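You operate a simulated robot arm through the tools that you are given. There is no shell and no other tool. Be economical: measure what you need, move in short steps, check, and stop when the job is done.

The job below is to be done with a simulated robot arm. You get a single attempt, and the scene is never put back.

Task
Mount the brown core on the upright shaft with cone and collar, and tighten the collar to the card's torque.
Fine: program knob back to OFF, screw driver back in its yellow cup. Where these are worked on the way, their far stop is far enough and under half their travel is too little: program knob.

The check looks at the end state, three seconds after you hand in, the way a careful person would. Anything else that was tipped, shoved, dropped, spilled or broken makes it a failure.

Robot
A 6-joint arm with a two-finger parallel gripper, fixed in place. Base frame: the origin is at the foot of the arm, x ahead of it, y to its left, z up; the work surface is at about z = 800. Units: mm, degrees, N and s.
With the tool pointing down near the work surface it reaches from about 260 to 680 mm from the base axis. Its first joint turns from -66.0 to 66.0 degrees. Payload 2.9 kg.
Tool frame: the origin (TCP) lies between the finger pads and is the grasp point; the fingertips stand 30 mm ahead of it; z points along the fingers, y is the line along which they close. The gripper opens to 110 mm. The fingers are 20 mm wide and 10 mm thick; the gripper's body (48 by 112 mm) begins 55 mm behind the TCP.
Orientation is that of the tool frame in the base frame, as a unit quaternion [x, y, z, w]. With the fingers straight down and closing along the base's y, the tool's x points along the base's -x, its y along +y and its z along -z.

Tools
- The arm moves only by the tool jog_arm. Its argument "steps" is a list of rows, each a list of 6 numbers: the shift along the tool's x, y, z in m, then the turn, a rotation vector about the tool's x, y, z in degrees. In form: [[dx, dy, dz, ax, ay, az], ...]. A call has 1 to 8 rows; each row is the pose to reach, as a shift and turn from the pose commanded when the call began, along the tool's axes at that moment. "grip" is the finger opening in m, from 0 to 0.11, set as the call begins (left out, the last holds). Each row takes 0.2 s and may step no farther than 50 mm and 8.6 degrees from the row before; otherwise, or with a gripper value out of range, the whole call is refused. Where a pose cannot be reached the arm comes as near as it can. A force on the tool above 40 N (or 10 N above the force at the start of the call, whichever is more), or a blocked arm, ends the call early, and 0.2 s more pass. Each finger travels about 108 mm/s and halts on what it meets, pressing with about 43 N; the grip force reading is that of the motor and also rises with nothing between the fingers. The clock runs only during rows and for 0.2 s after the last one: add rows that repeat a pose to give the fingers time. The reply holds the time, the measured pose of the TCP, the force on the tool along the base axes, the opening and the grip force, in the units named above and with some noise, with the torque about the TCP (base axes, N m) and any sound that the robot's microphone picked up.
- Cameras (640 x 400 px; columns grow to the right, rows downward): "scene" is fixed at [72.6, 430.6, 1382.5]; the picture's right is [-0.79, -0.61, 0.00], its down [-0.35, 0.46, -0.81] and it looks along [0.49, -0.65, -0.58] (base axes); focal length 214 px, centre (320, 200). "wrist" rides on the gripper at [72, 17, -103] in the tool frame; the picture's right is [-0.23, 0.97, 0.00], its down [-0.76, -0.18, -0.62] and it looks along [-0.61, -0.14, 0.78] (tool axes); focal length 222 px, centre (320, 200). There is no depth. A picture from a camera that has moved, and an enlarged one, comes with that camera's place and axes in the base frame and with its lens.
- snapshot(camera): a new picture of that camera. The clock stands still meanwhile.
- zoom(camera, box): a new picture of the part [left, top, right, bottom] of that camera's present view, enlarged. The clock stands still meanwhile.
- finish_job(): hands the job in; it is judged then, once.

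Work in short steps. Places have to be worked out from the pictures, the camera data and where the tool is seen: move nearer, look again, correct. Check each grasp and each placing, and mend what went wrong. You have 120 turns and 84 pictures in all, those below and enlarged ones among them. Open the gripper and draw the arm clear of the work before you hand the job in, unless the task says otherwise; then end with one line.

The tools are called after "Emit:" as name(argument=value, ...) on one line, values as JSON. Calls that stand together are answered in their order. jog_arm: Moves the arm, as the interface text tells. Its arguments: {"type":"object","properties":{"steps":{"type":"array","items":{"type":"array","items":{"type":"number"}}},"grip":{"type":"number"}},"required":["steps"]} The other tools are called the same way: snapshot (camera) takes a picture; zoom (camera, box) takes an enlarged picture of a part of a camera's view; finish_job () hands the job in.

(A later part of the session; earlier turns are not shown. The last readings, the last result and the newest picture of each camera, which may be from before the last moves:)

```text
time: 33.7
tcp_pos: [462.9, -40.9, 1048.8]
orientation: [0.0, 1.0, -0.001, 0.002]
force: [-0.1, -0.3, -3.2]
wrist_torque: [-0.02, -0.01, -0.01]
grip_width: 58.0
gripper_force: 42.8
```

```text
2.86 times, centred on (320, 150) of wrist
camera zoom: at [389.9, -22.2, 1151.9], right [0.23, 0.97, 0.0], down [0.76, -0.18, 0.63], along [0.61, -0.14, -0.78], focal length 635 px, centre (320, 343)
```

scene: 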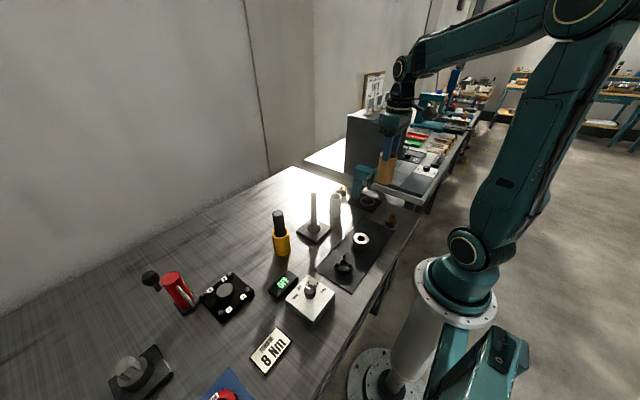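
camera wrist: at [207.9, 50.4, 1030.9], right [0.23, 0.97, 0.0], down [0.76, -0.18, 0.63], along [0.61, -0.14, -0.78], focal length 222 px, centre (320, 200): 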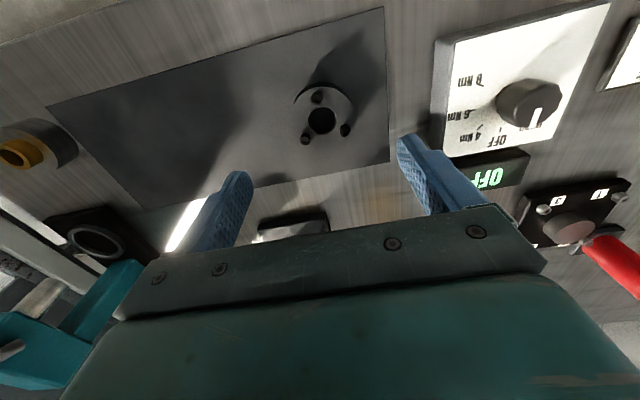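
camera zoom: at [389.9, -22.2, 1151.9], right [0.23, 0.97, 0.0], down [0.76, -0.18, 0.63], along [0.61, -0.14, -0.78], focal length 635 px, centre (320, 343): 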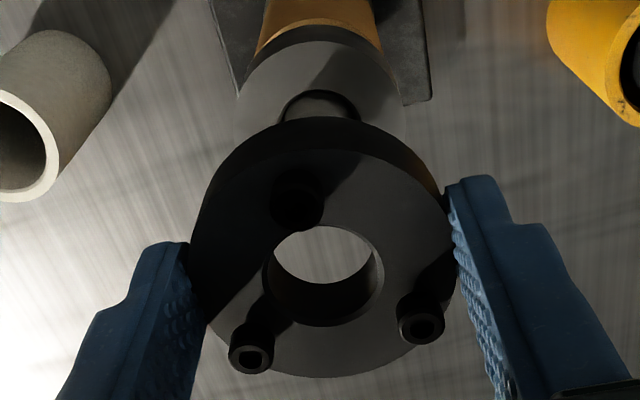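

The scene view shows the collar ~4 mm left of the shaft. That and the wrist reading imply about (-5,+1) mm, so I'll correct and look again.

Emit:
jog_arm(steps=[[0.005, 0.001, 0, 0, 0, 0], [0.005, 0.001, 0.018, 0, 0, 0], [0.005, 0.001, 0.018, 0, 0, 0]])

Emit:
zoom(camera="scene", box=[290, 160, 340, 210])

```text
time: 34.5
tcp_pos: [455.8, -40.5, 1028.6]
orientation: [0.001, 1.0, -0.001, 0.003]
force: [-0.5, 0.6, -3.8]
wrist_torque: [0.01, -0.02, -0.03]
grip_width: 58.0
gripper_force: 42.6
```

```text
8.00 times, centred on (315, 185) of scene
camera zoom: at [72.6, 430.6, 1382.5], right [-0.79, -0.61, 0.0], down [-0.35, 0.46, -0.81], along [0.49, -0.65, -0.58], focal length 1716 px, centre (360, 320)
```

zoom: 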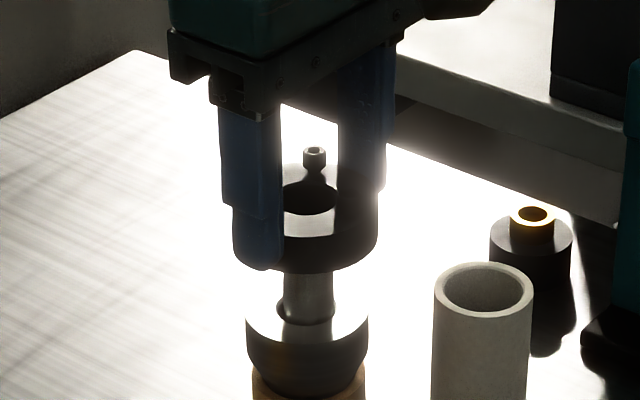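

Now aligned in the scene view. I'll descend slowly onto the tip.

Emit:
jog_arm(steps=[[0, 0, 0.006, 0, 0, 0], [0, 0, 0.012, 0, 0, 0], [0, 0, 0.018, 0, 0, 0], [0, 0, 0.023, 0, 0, 0]])

```text
time: 35.5
tcp_pos: [458.4, -40.0, 1004.6]
orientation: [0.0, 1.0, -0.001, 0.004]
force: [-0.2, 0.4, -3.5]
wrist_torque: [-0.03, 0.06, 0.0]
grip_width: 57.8
gripper_force: 42.8
```

The collar is over the tip with no load. I'll continue to the cone.

Emit:
jog_arm(steps=[[0, 0, 0.01, 0, 0, 0], [0, 0, 0.018, 0, 0, 0], [0, 0, 0.024, 0, 0, 0], [0, 0, 0.029, 0, 0, 0], [0, 0, 0.034, 0, 0, 0], [0, 0, 0.039, 0, 0, 0]])

Emit:
zoom(camera="scene", box=[290, 160, 340, 210])

```text
time: 36.6
tcp_pos: [459.8, -40.8, 979.4]
orientation: [0.0, 1.0, -0.001, 0.007]
force: [-3.7, -1.1, 7.5]
wrist_torque: [-0.01, 0.24, 0.0]
grip_width: 58.0
gripper_force: 42.6
stopped in row 5: the force on the tool passed its limit at 46 N (the readings are from after the stop); the commanded pose is now the measured one
```

```text
8.00 times, centred on (315, 185) of scene
camera zoom: at [72.4, 430.6, 1382.5], right [-0.79, -0.61, 0.0], down [-0.35, 0.46, -0.81], along [0.49, -0.65, -0.58], focal length 1716 px, centre (360, 320)
```

zoom: 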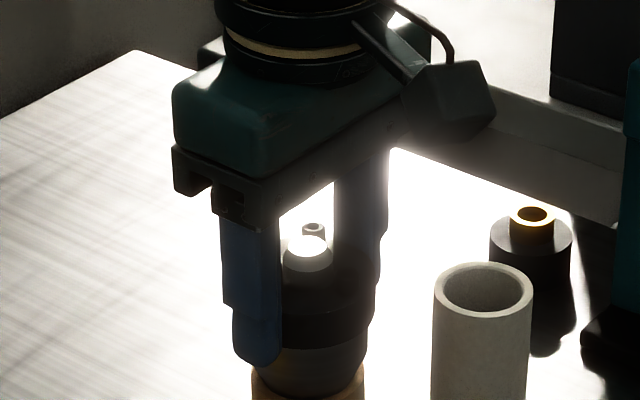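

Seated on the cone. I'll release, raise and inspect.

Emit:
jog_arm(steps=[[0, 0, 0, 0, 0, 0], [0, 0, 0, 0, 0, 0], [0, 0, 0, 0, 0, 0]], grip=0.1)

Emit:
jog_arm(steps=[[0, 0, -0.03, 0, 0, 0], [0, 0, -0.07, 0, 0, 0], [0, 0, -0.09, 0, 0, 0], [0, 0, -0.09, 0, 0, 0]])

Emit:
zoom(camera="scene", box=[290, 160, 340, 210])

Emit:
snapshot(camera="wrist")

```text
time: 37.4
tcp_pos: [460.0, -40.9, 977.5]
orientation: [0.0, 1.0, -0.001, 0.006]
force: [1.0, 0.5, -0.3]
wrist_torque: [0.01, 0.03, -0.01]
grip_width: 100.1
gripper_force: 0.0
```

```text
time: 38.4
tcp_pos: [459.6, -39.6, 1067.0]
orientation: [0.0, 1.0, -0.001, 0.007]
force: [0.1, -0.2, 0.1]
wrist_torque: [0.04, -0.02, -0.01]
grip_width: 100.1
gripper_force: 0.0
```

```text
8.00 times, centred on (315, 185) of scene
camera zoom: at [72.6, 430.6, 1382.5], right [-0.79, -0.61, 0.0], down [-0.35, 0.46, -0.81], along [0.49, -0.65, -0.58], focal length 1716 px, centre (360, 320)
```

zoom: 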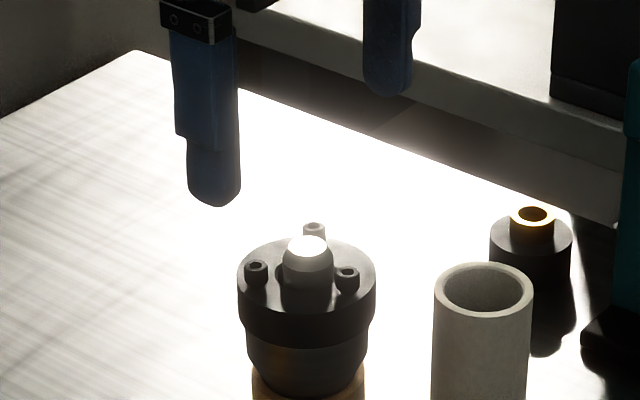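

```text
39 pictures are left
camera wrist: at [386.4, -22.4, 1170.4], right [0.23, 0.97, 0.0], down [0.75, -0.18, 0.63], along [0.62, -0.14, -0.77], focal length 222 px, centre (320, 200)
```

wrist: 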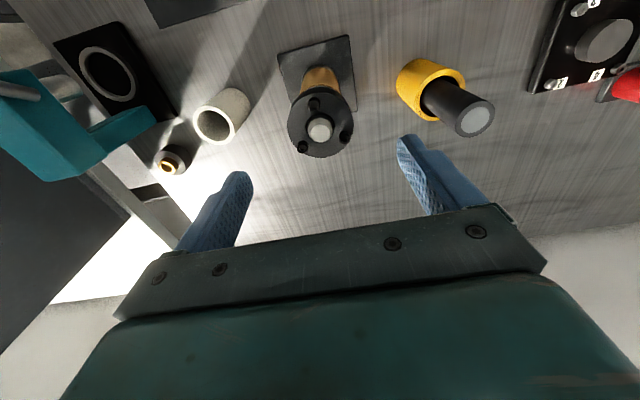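

The core, cone and collar are stacked properly. Next is the knob, estimated at (288,190) with its top near z 858. I'll move above it for a look.

Emit:
jog_arm(steps=[[0.029, 0.038, 0, 0, 0, 0], [0.058, 0.076, 0, 0, 0, 0], [0.087, 0.114, 0, 0, 0, 0], [0.116, 0.152, 0, 0, 0, 0], [0.145, 0.19, 0, 0, 0, 0], [0.172, 0.229, 0, 0, 0, 0], [0.172, 0.229, 0.05, 0, 0, 0], [0.172, 0.229, 0.1, 0, 0, 0]])

Emit:
snapshot(camera="wrist")

Emit:
zoom(camera="wrist", box=[240, 80, 400, 200])

```text
time: 40.2
tcp_pos: [286.5, 188.2, 958.3]
orientation: [0.0, 1.0, 0.0, 0.007]
force: [0.0, 0.2, -0.1]
wrist_torque: [0.02, -0.03, 0.01]
grip_width: 100.0
gripper_force: 0.0
```

```text
38 pictures are left
camera wrist: at [213.2, 206.9, 1061.8], right [0.23, 0.97, 0.0], down [0.75, -0.18, 0.63], along [0.62, -0.14, -0.77], focal length 222 px, centre (320, 200)
```

wrist: 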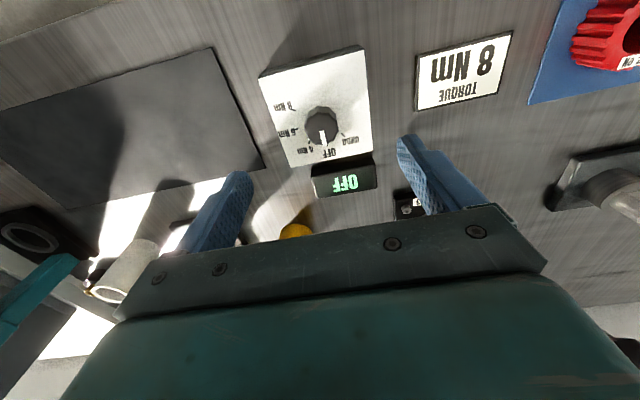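

```text
3.33 times, centred on (320, 140) of wrist
camera zoom: at [213.2, 206.9, 1061.8], right [0.23, 0.97, 0.0], down [0.75, -0.18, 0.63], along [0.62, -0.14, -0.77], focal length 740 px, centre (320, 400)
```

zoom: 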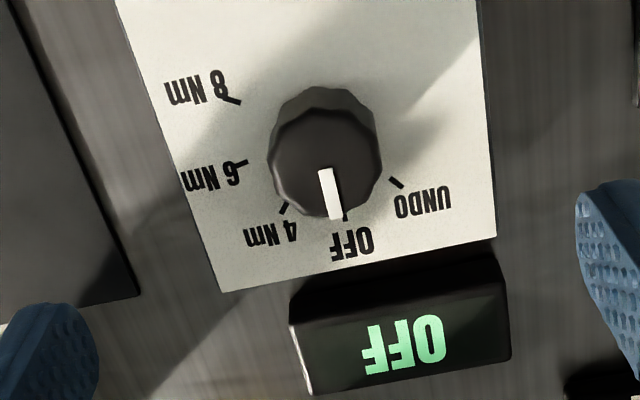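

The pointer is at OFF and the order clockwise from above is UNDO, OFF, 4, 6, 8, so OFF→8 is about 130° of +tool-z rotation. I'll remove the 0.8° tilt and pre-rotate the gripper -60° so the turn is centred in the wrist's range.

Emit:
jog_arm(steps=[[-0.0025, 0.0015, 0, 0, 0.8, 0], [-0.0025, 0.0015, 0, 0, 0.8, 0]], grip=0.055)

Emit:
jog_arm(steps=[[0, 0, 0, 0, 0, -8.5], [0, 0, 0, 0, 0, -17], [0, 0, 0, 0, 0, -25.5], [0, 0, 0, 0, 0, -34], [0, 0, 0, 0, 0, -42.5], [0, 0, 0, 0, 0, -51], [0, 0, 0, 0, 0, -59.5], [0, 0, 0, 0, 0, -59.5]])

Emit:
snapshot(camera="wrist")

```text
time: 40.8
tcp_pos: [291.1, 190.5, 960.6]
orientation: [-0.001, 1.0, -0.001, 0.0]
force: [-0.4, 0.4, -0.1]
wrist_torque: [0.01, 0.01, 0.0]
grip_width: 55.0
gripper_force: 0.0
```

```text
time: 42.6
tcp_pos: [291.1, 190.9, 965.3]
orientation: [-0.497, 0.868, -0.001, 0.0]
force: [-0.3, 0.3, -0.7]
wrist_torque: [0.01, 0.0, 0.01]
grip_width: 55.0
gripper_force: 0.0
```

```text
36 pictures are left
camera wrist: at [240.3, 137.5, 1069.2], right [-0.72, 0.69, 0.0], down [0.54, 0.57, 0.62], along [0.43, 0.45, -0.78], focal length 222 px, centre (320, 200)
```

wrist: 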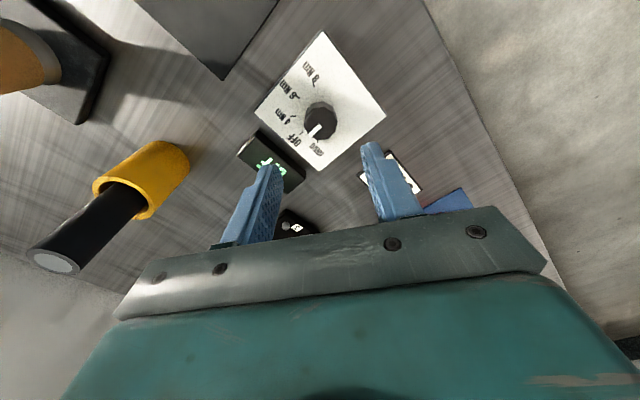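

Centred on the knob. I'll descend towards it and look before closing.

Emit:
jog_arm(steps=[[0, 0, 0.04, 0, 0, 0], [0, 0, 0.07, 0, 0, 0], [0, 0, 0.085, 0, 0, 0], [0, 0, 0.088, 0, 0, 0]])

Emit:
snapshot(camera="wrist")

Emit:
zoom(camera="scene", box=[270, 240, 350, 330])

```text
time: 43.6
tcp_pos: [289.6, 191.6, 877.2]
orientation: [-0.496, 0.868, -0.002, 0.0]
force: [0.6, 0.9, -0.3]
wrist_torque: [0.03, -0.01, 0.03]
grip_width: 55.1
gripper_force: 0.0
```

```text
35 pictures are left
camera wrist: at [239.0, 138.2, 981.1], right [-0.72, 0.69, 0.0], down [0.54, 0.57, 0.62], along [0.43, 0.45, -0.78], focal length 222 px, centre (320, 200)
```

wrist: 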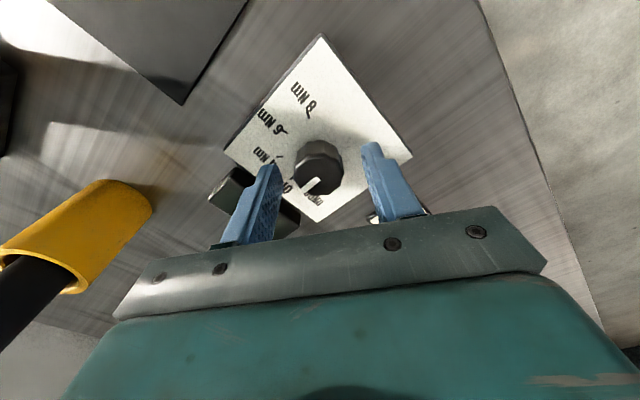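

```text
4.44 times, centred on (310, 285) of scene
camera zoom: at [72.6, 430.6, 1382.5], right [-0.79, -0.61, 0.0], down [-0.35, 0.46, -0.81], along [0.49, -0.65, -0.58], focal length 953 px, centre (364, -178)
```

zoom: 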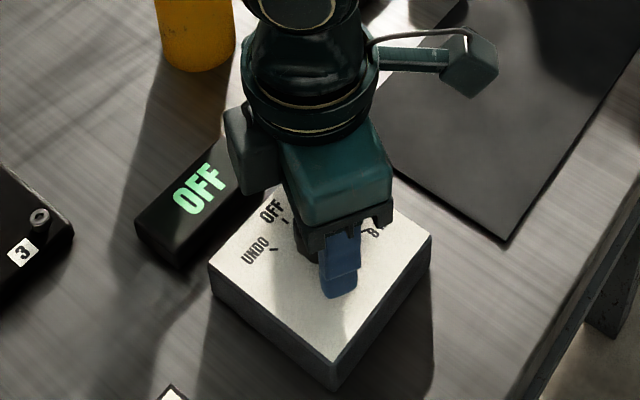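

The knob is between the fingers. I'll lower 4 mm more, close and take a first ~34° turn to check the response.

Emit:
jog_arm(steps=[[0, 0, 0.002, 0, 0, 0], [0, 0, 0.004, 0, 0, 0], [0, 0, 0.004, 0, 0, 0]])

Emit:
jog_arm(steps=[[0, 0, 0, 0, 0, 0], [0, 0, 0, 0, 0, 0], [0, 0, 0, 0, 0, 0]], grip=0.02)

Emit:
jog_arm(steps=[[0, 0, 0, 0, 0, 8.5], [0, 0, 0, 0, 0, 17], [0, 0, 0, 0, 0, 25.5], [0, 0, 0, 0, 0, 34], [0, 0, 0, 0, 0, 42.5], [0, 0, 0, 0, 0, 42.5]])

Emit:
snapshot(camera="scene")

```text
time: 44.4
tcp_pos: [290.6, 189.6, 872.9]
orientation: [-0.496, 0.868, -0.001, -0.001]
force: [-0.4, 0.9, 1.2]
wrist_torque: [0.03, -0.01, 0.0]
grip_width: 54.7
gripper_force: 0.1
```

```text
time: 45.2
tcp_pos: [290.4, 189.6, 873.2]
orientation: [-0.496, 0.868, -0.001, 0.0]
force: [2.8, -1.1, -1.7]
wrist_torque: [0.16, -0.04, -0.03]
grip_width: 30.2
gripper_force: 45.4
```

```text
time: 46.6
tcp_pos: [291.2, 190.3, 872.6]
orientation: [-0.146, 0.989, -0.001, -0.001]
force: [-5.3, 2.0, 6.0]
wrist_torque: [-0.03, 0.02, 0.02]
grip_width: 30.2
gripper_force: 45.2
```

```text
33 pictures are left
```

scene: 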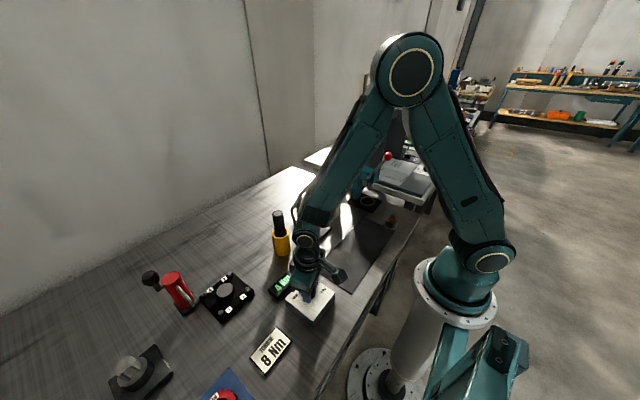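

No resistance, so I'll continue the turn.

Emit:
jog_arm(steps=[[0, 0, 0, 0, 0, 8.5], [0, 0, 0, 0, 0, 17], [0, 0, 0, 0, 0, 25.5], [0, 0, 0, 0, 0, 34], [0, 0, 0, 0, 0, 42.5], [0, 0, 0, 0, 0, 51], [0, 0, 0, 0, 0, 59.5], [0, 0, 0, 0, 0, 68]])

Emit:
jog_arm(steps=[[0, 0, 0, 0, 0, 5], [0, 0, 0, 0, 0, 10], [0, 0, 0, 0, 0, 15], [0, 0, 0, 0, 0, 20], [0, 0, 0, 0, 0, 20]])

Emit:
zoom(camera="scene", box=[255, 250, 355, 330])

```text
time: 48.4
tcp_pos: [290.2, 189.9, 872.7]
orientation: [0.431, 0.902, -0.001, 0.0]
force: [-6.0, -3.1, 18.8]
wrist_torque: [0.51, 0.29, 0.01]
grip_width: 30.4
gripper_force: 45.4
```

```text
time: 49.6
tcp_pos: [290.7, 188.4, 873.2]
orientation: [0.581, 0.814, -0.002, 0.001]
force: [-5.5, -3.9, 1.1]
wrist_torque: [0.18, -0.07, 0.71]
grip_width: 30.2
gripper_force: 45.0
```

```text
5.00 times, centred on (305, 290) of scene
camera zoom: at [72.4, 430.5, 1382.6], right [-0.79, -0.61, 0.0], down [-0.35, 0.46, -0.81], along [0.49, -0.65, -0.58], focal length 1072 px, centre (395, -250)
```

zoom: 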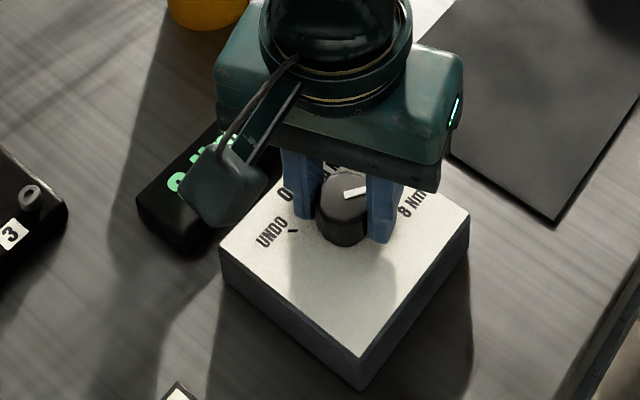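

Torque rose to 0.7 N·m, so that's the far stop. I'll release, raise and read the display.

Emit:
jog_arm(steps=[[0, 0, 0, 0, 0, -2], [0, 0, 0, 0, 0, -2]], grip=0.06)

Emit:
jog_arm(steps=[[0, 0, -0.04, 0, 0, 0], [0, 0, -0.08, 0, 0, 0], [0, 0, -0.12, 0, 0, 0], [0, 0, -0.16, 0, 0, 0], [0, 0, -0.2, 0, 0, 0]])

Emit:
zoom(camera="scene", box=[255, 250, 355, 330])

```text
time: 50.2
tcp_pos: [291.0, 189.8, 873.2]
orientation: [0.567, 0.824, 0.0, 0.001]
force: [-0.3, -0.3, 0.4]
wrist_torque: [-0.02, 0.01, 0.01]
grip_width: 60.0
gripper_force: 0.2
```

```text
time: 51.4
tcp_pos: [288.9, 190.6, 1074.8]
orientation: [0.567, 0.824, -0.002, 0.0]
force: [0.3, 0.1, 0.8]
wrist_torque: [0.03, 0.01, -0.02]
grip_width: 60.0
gripper_force: 0.0
```

```text
5.00 times, centred on (305, 290) of scene
camera zoom: at [72.6, 430.6, 1382.5], right [-0.79, -0.61, 0.0], down [-0.35, 0.46, -0.81], along [0.49, -0.65, -0.58], focal length 1072 px, centre (395, -250)
```

zoom: 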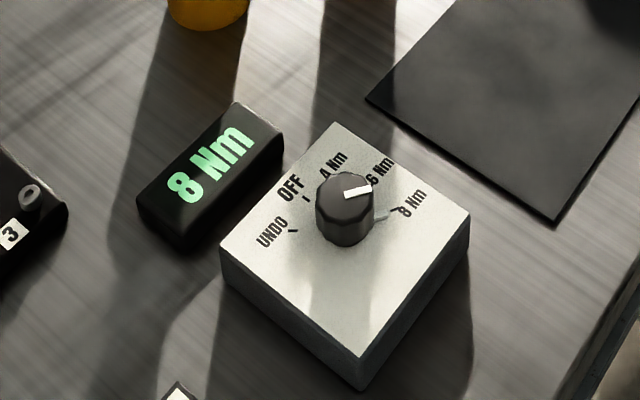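

The display reads 8 Nm. I'll rotate the wrist back to neutral and then go to the driver at about (484,101).

Emit:
jog_arm(steps=[[0, 0, 0, 0, 0, -8.5], [0, 0, 0, 0, 0, -17], [0, 0, 0, 0, 0, -25.5], [0, 0, 0, 0, 0, -34], [0, 0, 0, 0, 0, -42.5], [0, 0, 0, 0, 0, -51], [0, 0, 0, 0, 0, -59.5], [0, 0, 0, 0, 0, -68]])

Emit:
jog_arm(steps=[[0, 0, 0, 0, 0, -1], [-0.045, -0.02, 0, 0, 0, -1], [-0.09, -0.04, 0, 0, 0, -1], [-0.135, -0.06, 0, 0, 0, -1], [-0.18, -0.08, 0, 0, 0, -1], [-0.195, -0.089, 0, 0, 0, -1], [-0.195, -0.089, 0, 0, 0, -1]], grip=0.07)

Emit:
snapshot(camera="wrist")

Emit:
zoom(camera="scene", box=[230, 170, 330, 270])

```text
time: 53.2
tcp_pos: [291.7, 190.9, 1072.0]
orientation: [0.007, 1.0, 0.0, -0.001]
force: [-0.6, 0.2, 0.3]
wrist_torque: [0.01, 0.01, -0.02]
grip_width: 60.3
gripper_force: 0.1
```

```text
time: 54.8
tcp_pos: [482.9, 99.4, 1072.0]
orientation: [-0.001, 1.0, -0.001, 0.001]
force: [0.1, -0.4, 0.1]
wrist_torque: [0.0, -0.01, 0.01]
grip_width: 70.0
gripper_force: 0.2
```

```text
30 pictures are left
camera wrist: at [411.1, 116.8, 1175.6], right [0.23, 0.97, 0.0], down [0.76, -0.18, 0.62], along [0.61, -0.14, -0.78], focal length 222 px, centre (320, 200)
```

wrist: 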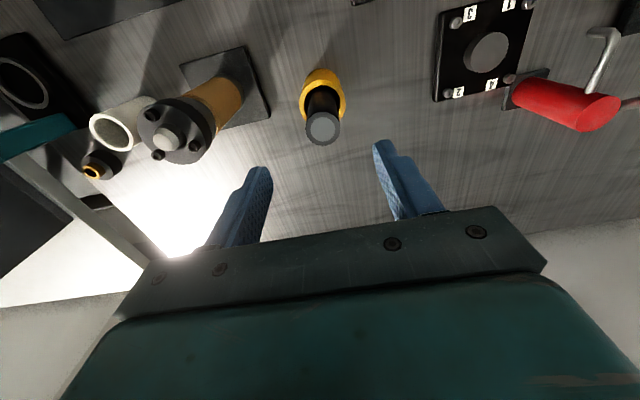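

```text
4.00 times, centred on (280, 220) of scene
camera zoom: at [72.6, 430.6, 1382.5], right [-0.79, -0.61, 0.0], down [-0.35, 0.46, -0.81], along [0.49, -0.65, -0.58], focal length 858 px, centre (480, 120)
```

zoom: 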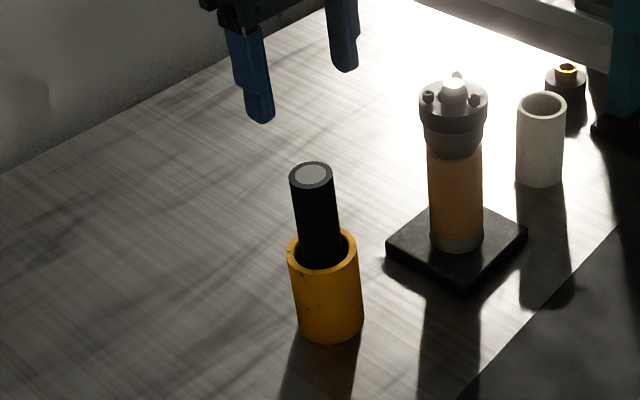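

The driver top is at about (488,100,964). I'll shift x by +5 and descend around its upper handle.

Emit:
jog_arm(steps=[[-0.005, 0.0005, 0.04, 0, 0, 0], [-0.005, 0.0005, 0.075, 0, 0, 0], [-0.005, 0.0005, 0.105, 0, 0, 0], [-0.005, 0.0005, 0.125, 0, 0, 0], [-0.005, 0.0005, 0.135, 0, 0, 0], [-0.005, 0.0005, 0.135, 0, 0, 0]])

Emit:
snapshot(camera="wrist")

```text
time: 56.2
tcp_pos: [489.2, 97.1, 936.9]
orientation: [0.0, 1.0, -0.001, 0.001]
force: [-0.5, 0.3, -0.5]
wrist_torque: [0.01, -0.03, 0.01]
grip_width: 69.8
gripper_force: 0.1
```

```text
28 pictures are left
camera wrist: at [417.3, 115.1, 1041.3], right [0.23, 0.97, 0.0], down [0.76, -0.18, 0.62], along [0.61, -0.14, -0.78], focal length 222 px, centre (320, 200)
```

wrist: 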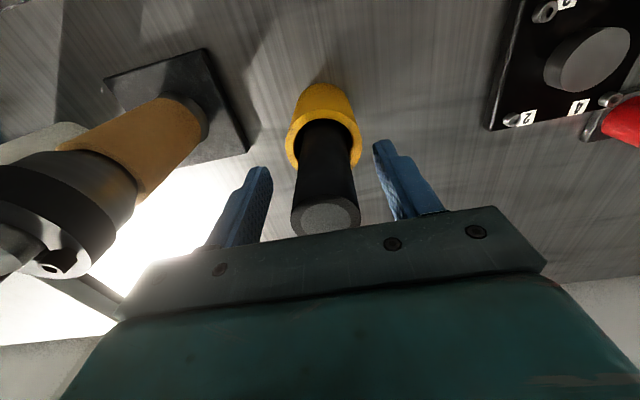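

The driver is between the fingers. I'll shift y +2 mm and close.

Emit:
jog_arm(steps=[[0, 0.002, 0, 0, 0, 0], [0, 0.002, 0, 0, 0, 0]])

Emit:
jog_arm(steps=[[0, 0, 0, 0, 0, 0], [0, 0, 0, 0, 0, 0], [0, 0, 0, 0, 0, 0]], grip=0.025)

Emit:
jog_arm(steps=[[0, 0, -0.02, 0, 0, 0], [0, 0, -0.06, 0, 0, 0], [0, 0, -0.1, 0, 0, 0], [0, 0, -0.14, 0, 0, 0], [0, 0, -0.175, 0, 0, 0], [0, 0, -0.175, 0, 0, 0]])

Emit:
zoom(camera="scene", box=[230, 90, 340, 270])

Emit:
snapshot(camera="wrist")

```text
time: 56.8
tcp_pos: [489.0, 99.7, 938.0]
orientation: [-0.001, 1.0, 0.0, 0.0]
force: [-0.4, -0.6, 0.5]
wrist_torque: [0.02, -0.03, 0.0]
grip_width: 70.3
gripper_force: 0.0
```

```text
time: 57.6
tcp_pos: [488.9, 100.3, 937.0]
orientation: [-0.001, 1.0, -0.001, 0.001]
force: [0.7, 2.6, 0.1]
wrist_torque: [0.46, -0.01, -0.03]
grip_width: 33.8
gripper_force: 42.9
```

```text
time: 59.0
tcp_pos: [490.5, 99.8, 1113.7]
orientation: [0.0, 1.0, -0.002, -0.001]
force: [0.1, -0.3, -4.8]
wrist_torque: [0.03, -0.01, -0.02]
grip_width: 33.4
gripper_force: 42.7
```

```text
2.22 times, centred on (285, 180) of scene
camera zoom: at [72.6, 430.6, 1382.5], right [-0.79, -0.61, 0.0], down [-0.35, 0.46, -0.81], along [0.49, -0.65, -0.58], focal length 477 px, centre (398, 244)
```

zoom: 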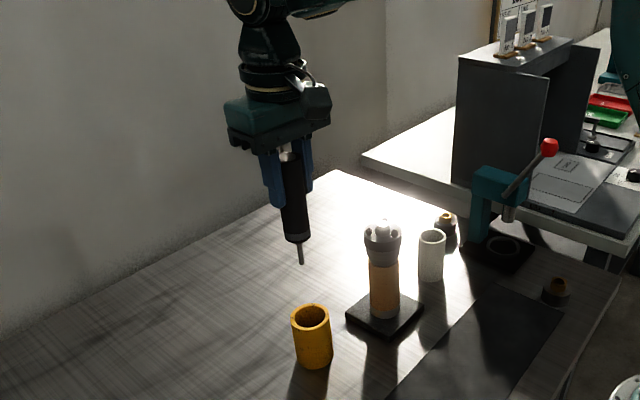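

```text
26 pictures are left
camera wrist: at [418.9, 117.0, 1218.3], right [0.23, 0.97, 0.0], down [0.76, -0.18, 0.62], along [0.61, -0.14, -0.78], focal length 222 px, centre (320, 200)
```

wrist: 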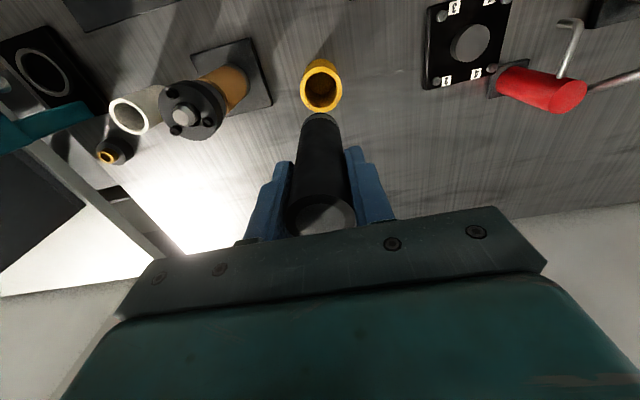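

It's a hex-bit driver with its tip ~131 mm below the TCP, so each of the three collar screws needs driving. I'll zoom on the collar from both cameras to locate the screws.

Emit:
zoom(camera="wrist", box=[150, 70, 240, 150])

Emit:
zoom(camera="scene", box=[295, 170, 335, 205])

Emit:
zoom(camera="scene", box=[270, 140, 320, 180])

```text
5.00 times, centred on (195, 110) of wrist
camera zoom: at [418.9, 117.0, 1218.3], right [0.23, 0.97, 0.0], down [0.76, -0.18, 0.62], along [0.61, -0.14, -0.78], focal length 1111 px, centre (945, 650)
```

zoom: 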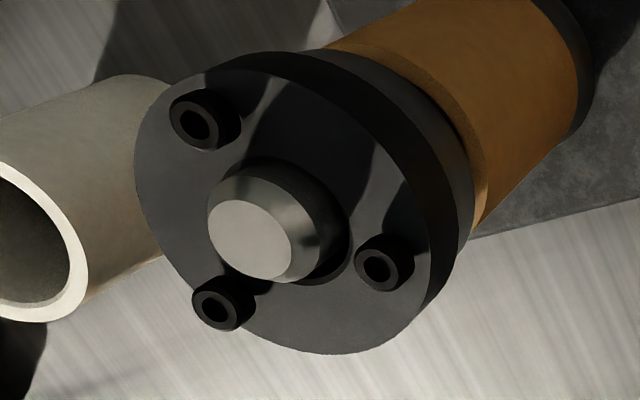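

```text
11.43 times, centred on (315, 188) of scene
camera zoom: at [72.6, 430.6, 1382.5], right [-0.79, -0.61, 0.0], down [-0.35, 0.46, -0.81], along [0.49, -0.65, -0.58], focal length 2451 px, centre (377, 343)
```

zoom: 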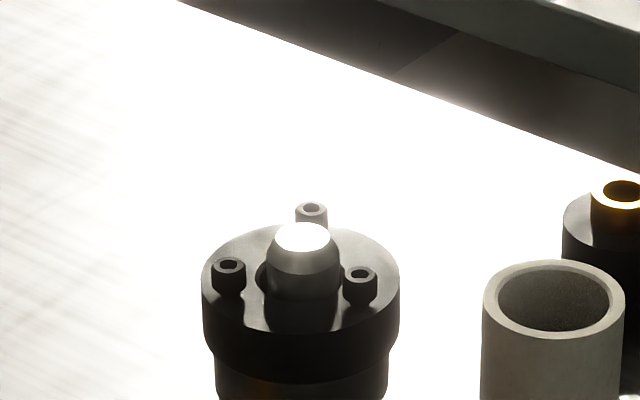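

```text
10.00 times, centred on (295, 160) of scene
camera zoom: at [72.6, 430.6, 1382.5], right [-0.79, -0.61, 0.0], down [-0.35, 0.46, -0.81], along [0.49, -0.65, -0.58], focal length 2145 px, centre (570, 600)
```

zoom: 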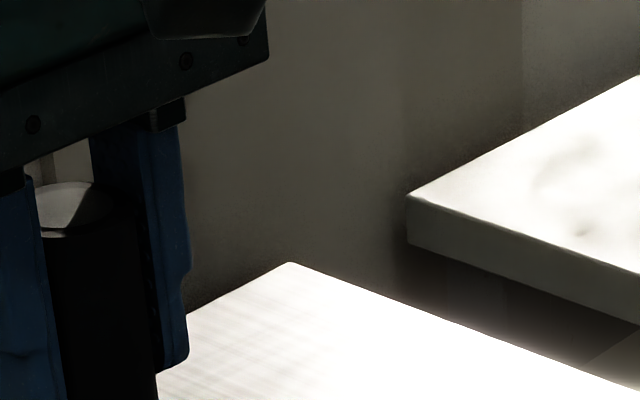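

With refined camera axes, the screw heads triangulate to z≈980, on a 22.6 mm radius around about (461,-40.5): A (438.5,-41), B (472.3,-60), C (472.3,-21). The driver hangs vertical. I'll hover over screw C.

Emit:
jog_arm(steps=[[0, 0, -0.024, 0, 0, 0], [0.006, -0.04, -0.024, 0, 0, 0], [0.012, -0.08, -0.024, 0, 0, 0], [0.018, -0.12, -0.024, 0, 0, 0], [0.018, -0.12, -0.024, 0, 0, 0], [0.018, -0.12, -0.016, 0, 0, 0]])

Emit:
zoom(camera="scene", box=[290, 165, 330, 205])

Emit:
zoom(camera="wrist", box=[260, 70, 380, 160])

```text
time: 60.4
tcp_pos: [471.9, -20.1, 1127.9]
orientation: [0.0, 1.0, -0.001, 0.0]
force: [0.0, 0.8, -4.8]
wrist_torque: [0.01, -0.03, -0.05]
grip_width: 33.6
gripper_force: 42.7
```

```text
10.00 times, centred on (310, 185) of scene
camera zoom: at [72.6, 430.6, 1382.5], right [-0.79, -0.61, 0.0], down [-0.35, 0.46, -0.81], along [0.49, -0.65, -0.58], focal length 2145 px, centre (420, 350)
```

zoom: 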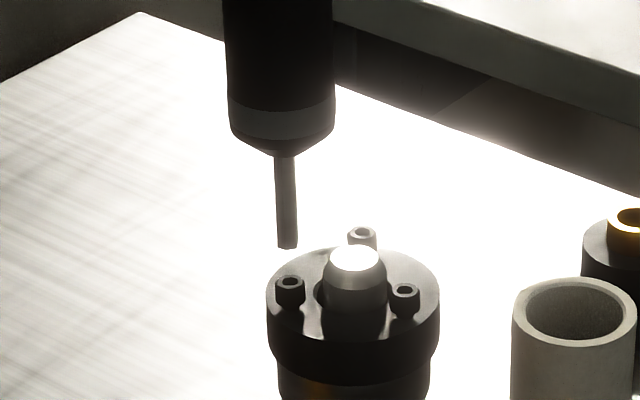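

```text
4.44 times, centred on (320, 115) of wrist
camera zoom: at [400.5, -3.3, 1233.2], right [0.23, 0.97, 0.0], down [0.76, -0.18, 0.62], along [0.61, -0.14, -0.78], focal length 987 px, centre (320, 578)
```

zoom: 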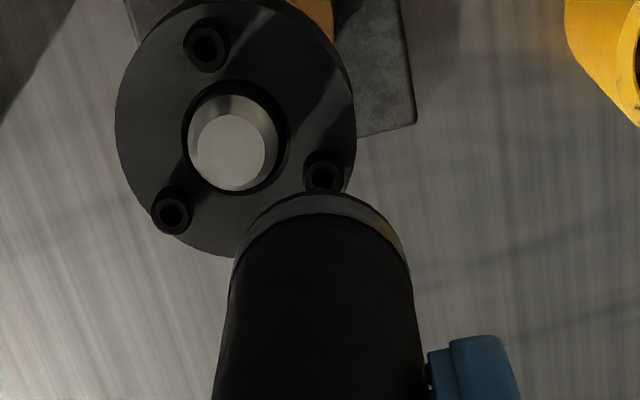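

The bit is over screw C in the scene view, and the wrist view suggests ~+0.8 mm in y. I'll adjust (-0.7,+0.8) and lower gently until contact.

Emit:
jog_arm(steps=[[0.0007, 0.0008, 0.0, 0, 0, 0], [0.0007, 0.0008, 0.006, 0, 0, 0], [0.0007, 0.0008, 0.01, 0, 0, 0], [0.0007, 0.0008, 0.0125, 0, 0, 0], [0.0007, 0.0008, 0.0145, 0, 0, 0], [0.0007, 0.0008, 0.0165, 0, 0, 0]])

Emit:
zoom(camera="scene", box=[290, 165, 330, 205])

```text
time: 61.8
tcp_pos: [471.0, -18.4, 1113.5]
orientation: [0.0, 1.0, 0.0, 0.001]
force: [-0.6, 0.5, 2.2]
wrist_torque: [0.05, 0.06, -0.05]
grip_width: 33.4
gripper_force: 43.1
```

```text
10.00 times, centred on (310, 185) of scene
camera zoom: at [72.5, 430.6, 1382.5], right [-0.79, -0.61, 0.0], down [-0.35, 0.46, -0.81], along [0.49, -0.65, -0.58], focal length 2145 px, centre (420, 350)
```

zoom: 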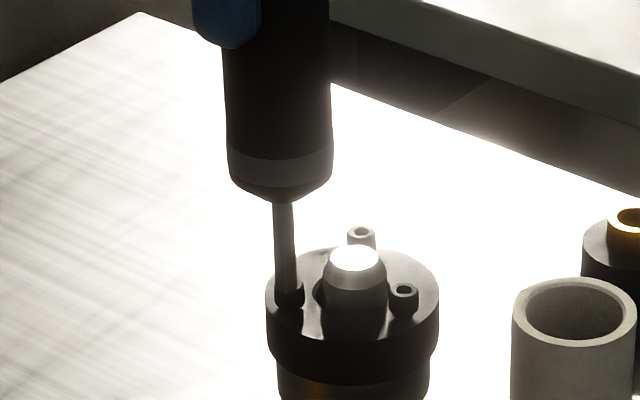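

The bit is on the screw head with ~7 N. I'll press a bit more and dwell, listening for the driver.

Emit:
jog_arm(steps=[[0, 0, 0.001, 0, 0, 0], [0, 0, 0.002, 0, 0, 0], [0, 0, 0.003, 0, 0, 0], [0, 0, 0.003, 0, 0, 0], [0, 0, 0.003, 0, 0, 0]])

```text
time: 63.0
tcp_pos: [470.9, -17.1, 1110.5]
orientation: [0.0, 1.0, -0.002, 0.003]
force: [0.0, 5.2, 31.3]
wrist_torque: [0.59, 0.12, -0.01]
grip_width: 33.4
gripper_force: 43.0
```

31 N with no sound and a +5 N side force in y, so the bit is probably on the socket's edge with the centre further +y. I'll lift slightly, shift +1 mm in y and press again.

Emit:
jog_arm(steps=[[0, 0, -0.003, 0, 0, 0], [0, 0.001, -0.004, 0, 0, 0], [0, 0.001, -0.002, 0, 0, 0], [0, 0.001, 0.0, 0, 0, 0], [0, 0.001, 0.0, 0, 0, 0], [0, 0.001, 0.0, 0, 0, 0]])

Emit:
zoom(camera="scene", box=[300, 180, 320, 200])

Emit:
zoom(camera="wrist", box=[260, 70, 380, 160])

```text
time: 64.4
tcp_pos: [471.7, -17.2, 1113.2]
orientation: [0.0, 1.0, -0.002, 0.003]
force: [-0.1, 4.4, 29.5]
wrist_torque: [0.45, -0.01, -0.01]
grip_width: 33.3
gripper_force: 42.6
```

```text
16.00 times, centred on (310, 190) of scene
camera zoom: at [72.1, 430.7, 1382.5], right [-0.79, -0.61, 0.0], down [-0.35, 0.46, -0.81], along [0.49, -0.65, -0.58], focal length 3432 px, centre (480, 360)
```

zoom: 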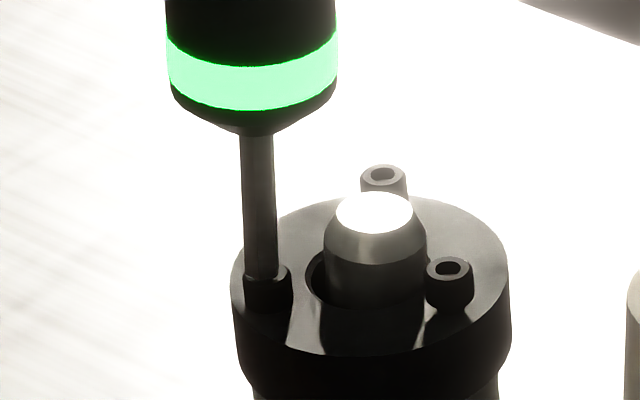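

```text
4.44 times, centred on (320, 115) of wrist
camera zoom: at [398.6, 0.6, 1215.3], right [0.23, 0.97, 0.0], down [0.76, -0.18, 0.63], along [0.61, -0.14, -0.78], focal length 987 px, centre (320, 578)
```

zoom: 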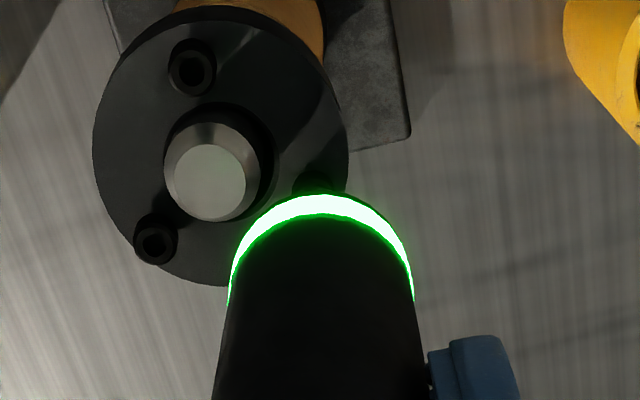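

The driver's ring is green, so it's engaged or done. I'll dwell another second and check that it's still green.

Emit:
jog_arm(steps=[[0, 0, 0, 0, 0, 0], [0, 0, 0, 0, 0, 0], [0, 0, 0, 0, 0, 0], [0, 0, 0, 0, 0, 0], [0, 0, 0, 0, 0, 0]])

Emit:
zoom(camera="scene", box=[290, 165, 330, 205])

```text
time: 65.6
tcp_pos: [471.9, -17.7, 1110.8]
orientation: [0.0, 1.0, -0.002, 0.002]
force: [0.9, 3.1, 28.3]
wrist_torque: [0.38, -0.08, 0.03]
grip_width: 33.6
gripper_force: 42.5
```

```text
10.00 times, centred on (310, 185) of scene
camera zoom: at [72.2, 430.7, 1382.5], right [-0.79, -0.61, 0.0], down [-0.35, 0.46, -0.81], along [0.49, -0.65, -0.58], focal length 2145 px, centre (420, 350)
```

zoom: 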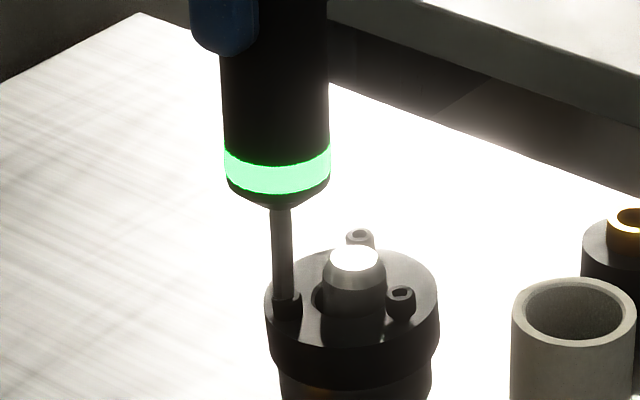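

The screw C head sank ~5 mm and the ring is steady green, so it's torqued. I'll lift and move to hover over screw A, offset (-33.9,-20) from C.

Emit:
jog_arm(steps=[[0, 0, -0.01, 0, 0, 0], [0, 0, -0.022, 0, 0, 0], [0.017, -0.01, -0.022, 0, 0, 0], [0.0339, -0.02, -0.022, 0, 0, 0], [0.0339, -0.02, -0.022, 0, 0, 0], [0.0339, -0.02, -0.018, 0, 0, 0]])

Emit:
zoom(camera="scene", box=[290, 165, 330, 205])

Emit:
zoom(camera="wrist", box=[260, 70, 380, 160])

```text
time: 67.0
tcp_pos: [437.4, -37.9, 1128.0]
orientation: [0.001, 1.0, 0.0, 0.001]
force: [-0.2, -0.3, -4.7]
wrist_torque: [0.0, 0.01, 0.01]
grip_width: 33.7
gripper_force: 43.6
```

```text
10.00 times, centred on (310, 185) of scene
camera zoom: at [72.6, 430.6, 1382.5], right [-0.79, -0.61, 0.0], down [-0.35, 0.46, -0.81], along [0.49, -0.65, -0.58], focal length 2145 px, centre (420, 350)
```

zoom: 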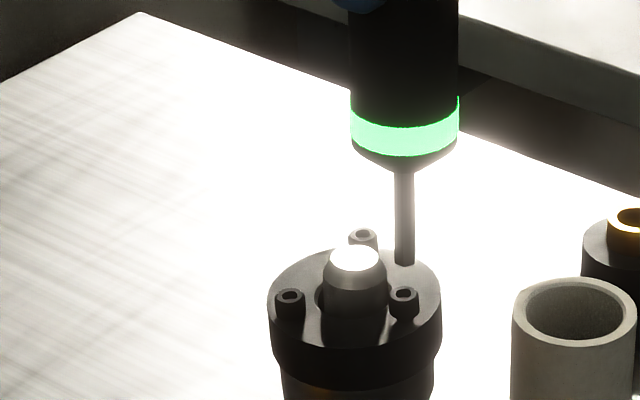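

```text
4.44 times, centred on (320, 115) of wrist
camera zoom: at [364.7, -20.5, 1232.0], right [0.23, 0.97, 0.0], down [0.76, -0.18, 0.62], along [0.61, -0.14, -0.78], focal length 987 px, centre (320, 578)
```

zoom: 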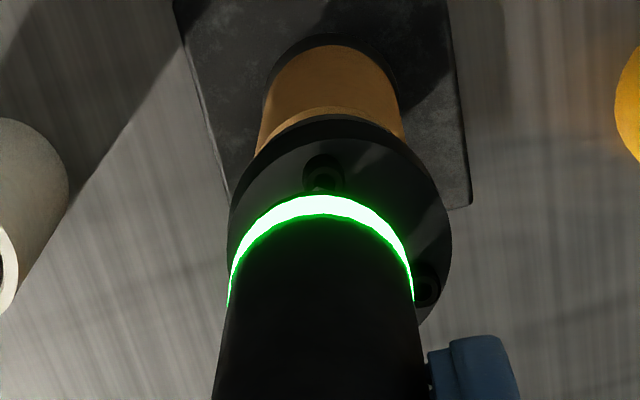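

The geometry is the same as for C before its correction, so I'll apply (-0.8,+1.0) mm and press down.

Emit:
jog_arm(steps=[[0.0008, 0.001, 0.0, 0, 0, 0], [0.0008, 0.001, 0.006, 0, 0, 0], [0.0008, 0.001, 0.011, 0, 0, 0], [0.0008, 0.001, 0.0145, 0, 0, 0], [0.0008, 0.001, 0.0165, 0, 0, 0], [0.0008, 0.001, 0.0185, 0, 0, 0], [0.0008, 0.001, 0.0185, 0, 0, 0]])

Emit:
zoom(camera="scene", box=[290, 165, 330, 205])

```text
time: 68.6
tcp_pos: [435.0, -37.2, 1114.0]
orientation: [-0.001, 1.0, -0.001, 0.004]
force: [-1.6, -0.1, 6.4]
wrist_torque: [0.01, 0.31, 0.0]
grip_width: 33.6
gripper_force: 42.6
stopped in row 7: the force on the tool passed its limit at 41 N (the readings are from after the stop); the commanded pose is now the measured one
```

```text
10.00 times, centred on (310, 185) of scene
camera zoom: at [72.4, 430.6, 1382.5], right [-0.79, -0.61, 0.0], down [-0.35, 0.46, -0.81], along [0.49, -0.65, -0.58], focal length 2145 px, centre (420, 350)
```

zoom: 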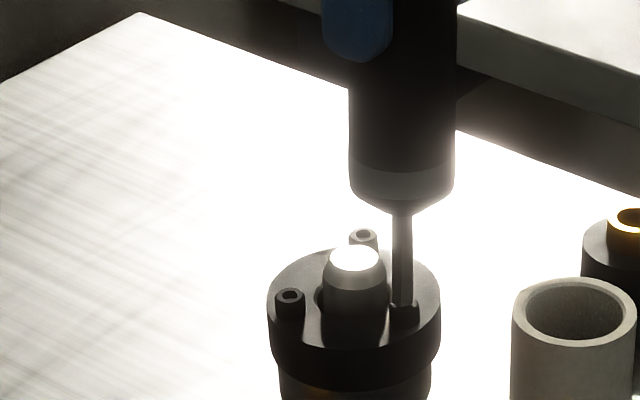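

The ring went off, so it's engaged on the new screw. I'll press gently again and dwell.

Emit:
jog_arm(steps=[[0, 0, 0.001, 0, 0, 0], [0, 0, 0.002, 0, 0, 0], [0, 0, 0.0025, 0, 0, 0], [0, 0, 0.0025, 0, 0, 0], [0, 0, 0.0025, 0, 0, 0], [0, 0, 0.0025, 0, 0, 0], [0, 0, 0.0025, 0, 0, 0]])

Emit:
zoom(camera="scene", box=[290, 165, 330, 205])

```text
time: 70.2
tcp_pos: [435.9, -38.0, 1112.5]
orientation: [0.001, 1.0, -0.002, 0.005]
force: [-8.9, -0.4, 32.5]
wrist_torque: [-0.24, 0.91, -0.02]
grip_width: 33.6
gripper_force: 43.6
```

```text
10.00 times, centred on (310, 185) of scene
camera zoom: at [71.9, 430.6, 1382.6], right [-0.79, -0.61, 0.0], down [-0.35, 0.46, -0.81], along [0.49, -0.65, -0.58], focal length 2145 px, centre (420, 350)
```

zoom: 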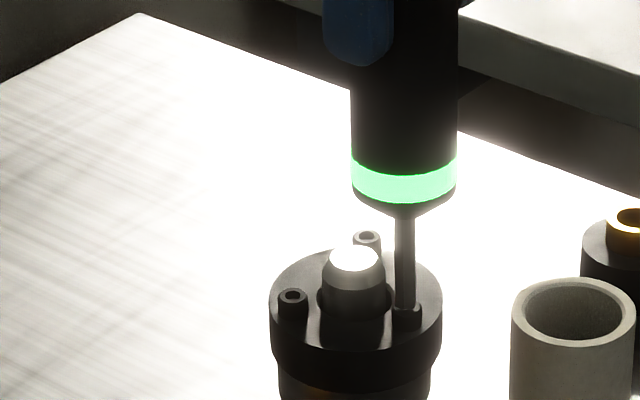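

Screw A is green. Next I'll lift, remove the small tilt and hover over screw B, at about (471.7,-57) in TCP terms.

Emit:
jog_arm(steps=[[0, 0, -0.01, 0, 0, 0], [0, 0, -0.024, 0, 0.5, 0], [-0.018, -0.0095, -0.024, 0, 0.5, 0], [-0.0358, -0.019, -0.024, 0, 0.5, 0], [-0.0358, -0.019, -0.024, 0, 0.5, 0], [-0.0358, -0.019, -0.016, 0, 0.5, 0]])

Emit:
zoom(camera="scene", box=[290, 165, 330, 205])

Emit:
zoom(camera="wrist", box=[260, 70, 380, 160])

```text
time: 71.6
tcp_pos: [474.0, -58.5, 1124.9]
orientation: [0.0, 1.0, -0.001, -0.002]
force: [-0.1, -0.1, -4.9]
wrist_torque: [-0.02, 0.02, 0.0]
grip_width: 33.5
gripper_force: 43.4
```

```text
10.00 times, centred on (310, 185) of scene
camera zoom: at [72.7, 430.6, 1382.5], right [-0.79, -0.61, 0.0], down [-0.35, 0.46, -0.81], along [0.49, -0.65, -0.58], focal length 2145 px, centre (420, 350)
```

zoom: 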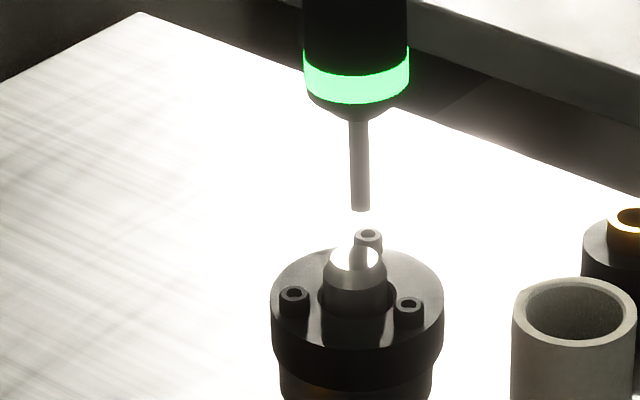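

```text
4.44 times, centred on (320, 115) of wrist
camera zoom: at [401.4, -40.4, 1229.5], right [0.23, 0.97, 0.0], down [0.76, -0.18, 0.62], along [0.6, -0.14, -0.78], focal length 987 px, centre (320, 578)
```

zoom: 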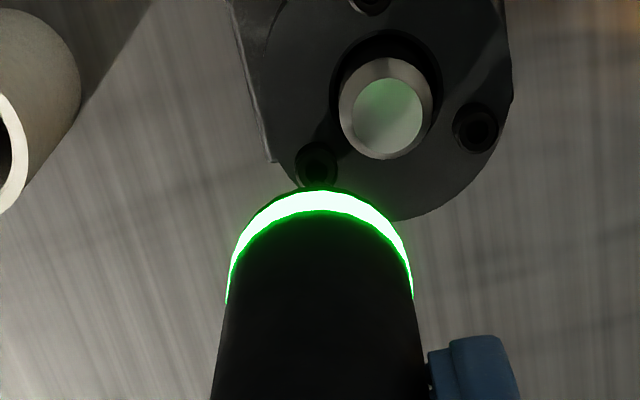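

B is ~3 mm toward -x per both views. I'll apply (-3.1, 0) and press down.

Emit:
jog_arm(steps=[[0.0031, 0, 0.0, 0, 0, 0], [0.0031, 0, 0.005, 0, 0, 0], [0.0031, 0, 0.009, 0, 0, 0], [0.0031, 0, 0.012, 0, 0, 0], [0.0031, 0, 0.014, 0, 0, 0], [0.0031, 0, 0.0155, 0, 0, 0], [0.0031, 0, 0.0155, 0, 0, 0]])

Emit:
zoom(camera="scene", box=[290, 165, 330, 205])

```text
time: 73.2
tcp_pos: [469.5, -56.7, 1113.6]
orientation: [0.002, 1.0, -0.002, 0.002]
force: [3.3, -4.4, 28.4]
wrist_torque: [-0.61, -0.53, -0.01]
grip_width: 33.4
gripper_force: 43.3
```

```text
10.00 times, centred on (310, 185) of scene
camera zoom: at [72.2, 430.5, 1382.6], right [-0.79, -0.61, 0.0], down [-0.35, 0.46, -0.81], along [0.49, -0.65, -0.58], focal length 2145 px, centre (420, 350)
```

zoom: 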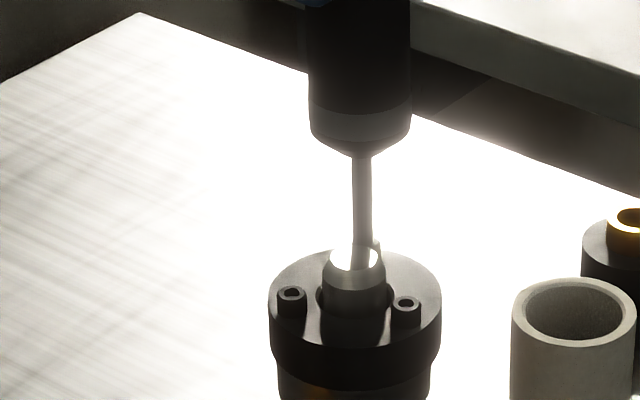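

Ring is off, so it's engaged or running on B. I'll keep the pressure and dwell.

Emit:
jog_arm(steps=[[0, 0, 0, 0, 0, 0], [0, 0, 0, 0, 0, 0], [0, 0, 0, 0, 0, 0], [0, 0, 0, 0, 0, 0], [0, 0, 0, 0, 0, 0], [0, 0, 0, 0, 0, 0], [0, 0, 0, 0, 0, 0]])

Emit:
zoom(camera="scene", box=[290, 165, 330, 205])

```text
time: 74.8
tcp_pos: [469.9, -56.9, 1113.1]
orientation: [0.0, 1.0, -0.002, 0.001]
force: [2.4, -4.1, 28.1]
wrist_torque: [-0.52, -0.34, 0.02]
grip_width: 33.4
gripper_force: 43.0
```

```text
10.00 times, centred on (310, 185) of scene
camera zoom: at [72.2, 430.6, 1382.6], right [-0.79, -0.61, 0.0], down [-0.35, 0.46, -0.81], along [0.49, -0.65, -0.58], focal length 2145 px, centre (420, 350)
```

zoom: 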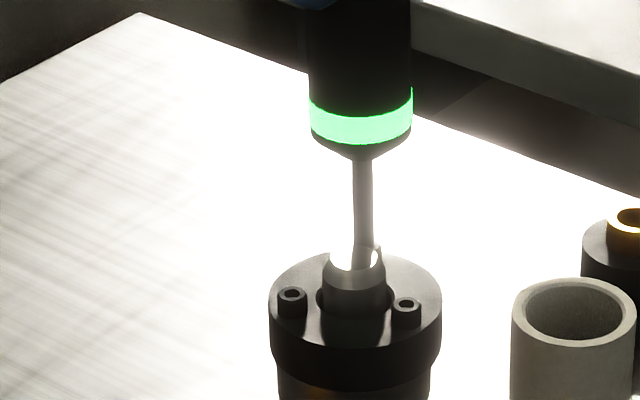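

All three screws are torqued to green. Next I'll lift and carry the driver back over its cup, to its pick-up position (489,100).

Emit:
jog_arm(steps=[[0, 0, -0.012, 0, 0, 0], [0, 0, -0.026, 0, 0, 0], [-0.005, 0.04, -0.026, 0, 0, 0], [-0.01, 0.08, -0.026, 0, 0, 0], [-0.015, 0.12, -0.026, 0, 0, 0], [-0.019, 0.157, -0.026, 0, 0, 0], [-0.019, 0.157, -0.026, 0, 0, 0]])

Emit:
zoom(camera="wrist", box=[240, 40, 400, 160])

```text
time: 76.4
tcp_pos: [489.6, 101.0, 1136.2]
orientation: [0.001, 1.0, -0.002, -0.002]
force: [0.2, 1.2, -4.7]
wrist_torque: [0.01, -0.01, 0.02]
grip_width: 33.5
gripper_force: 43.4
```

```text
3.33 times, centred on (320, 100) of wrist
camera zoom: at [418.0, 118.2, 1240.9], right [0.23, 0.97, 0.0], down [0.76, -0.18, 0.62], along [0.6, -0.14, -0.78], focal length 740 px, centre (320, 533)
```

zoom: 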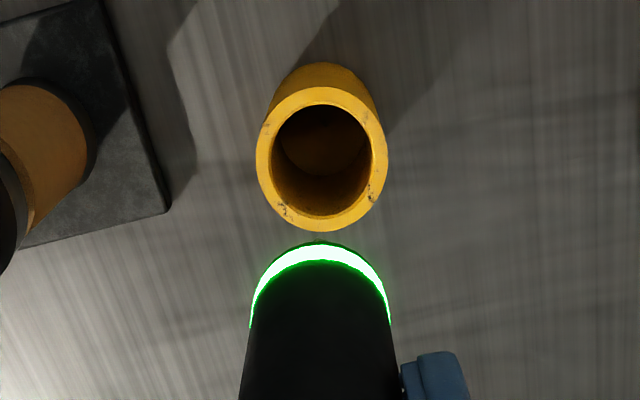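

The cup is exactly below, with plenty of clearance. I'll lower the driver in.

Emit:
jog_arm(steps=[[0, 0, 0.045, 0, 0, 0], [0, 0, 0.09, 0, 0, 0], [0, 0, 0.13, 0, 0, 0], [0, 0, 0.165, 0, 0, 0], [0, 0, 0.185, 0, 0, 0], [0, 0, 0.195, 0, 0, 0], [0, 0, 0.199, 0, 0, 0]])

```text
time: 78.0
tcp_pos: [486.8, 100.2, 938.1]
orientation: [0.0, 1.0, -0.001, 0.0]
force: [-1.9, -2.2, 5.0]
wrist_torque: [-0.3, 0.32, 0.01]
grip_width: 33.6
gripper_force: 43.2
```

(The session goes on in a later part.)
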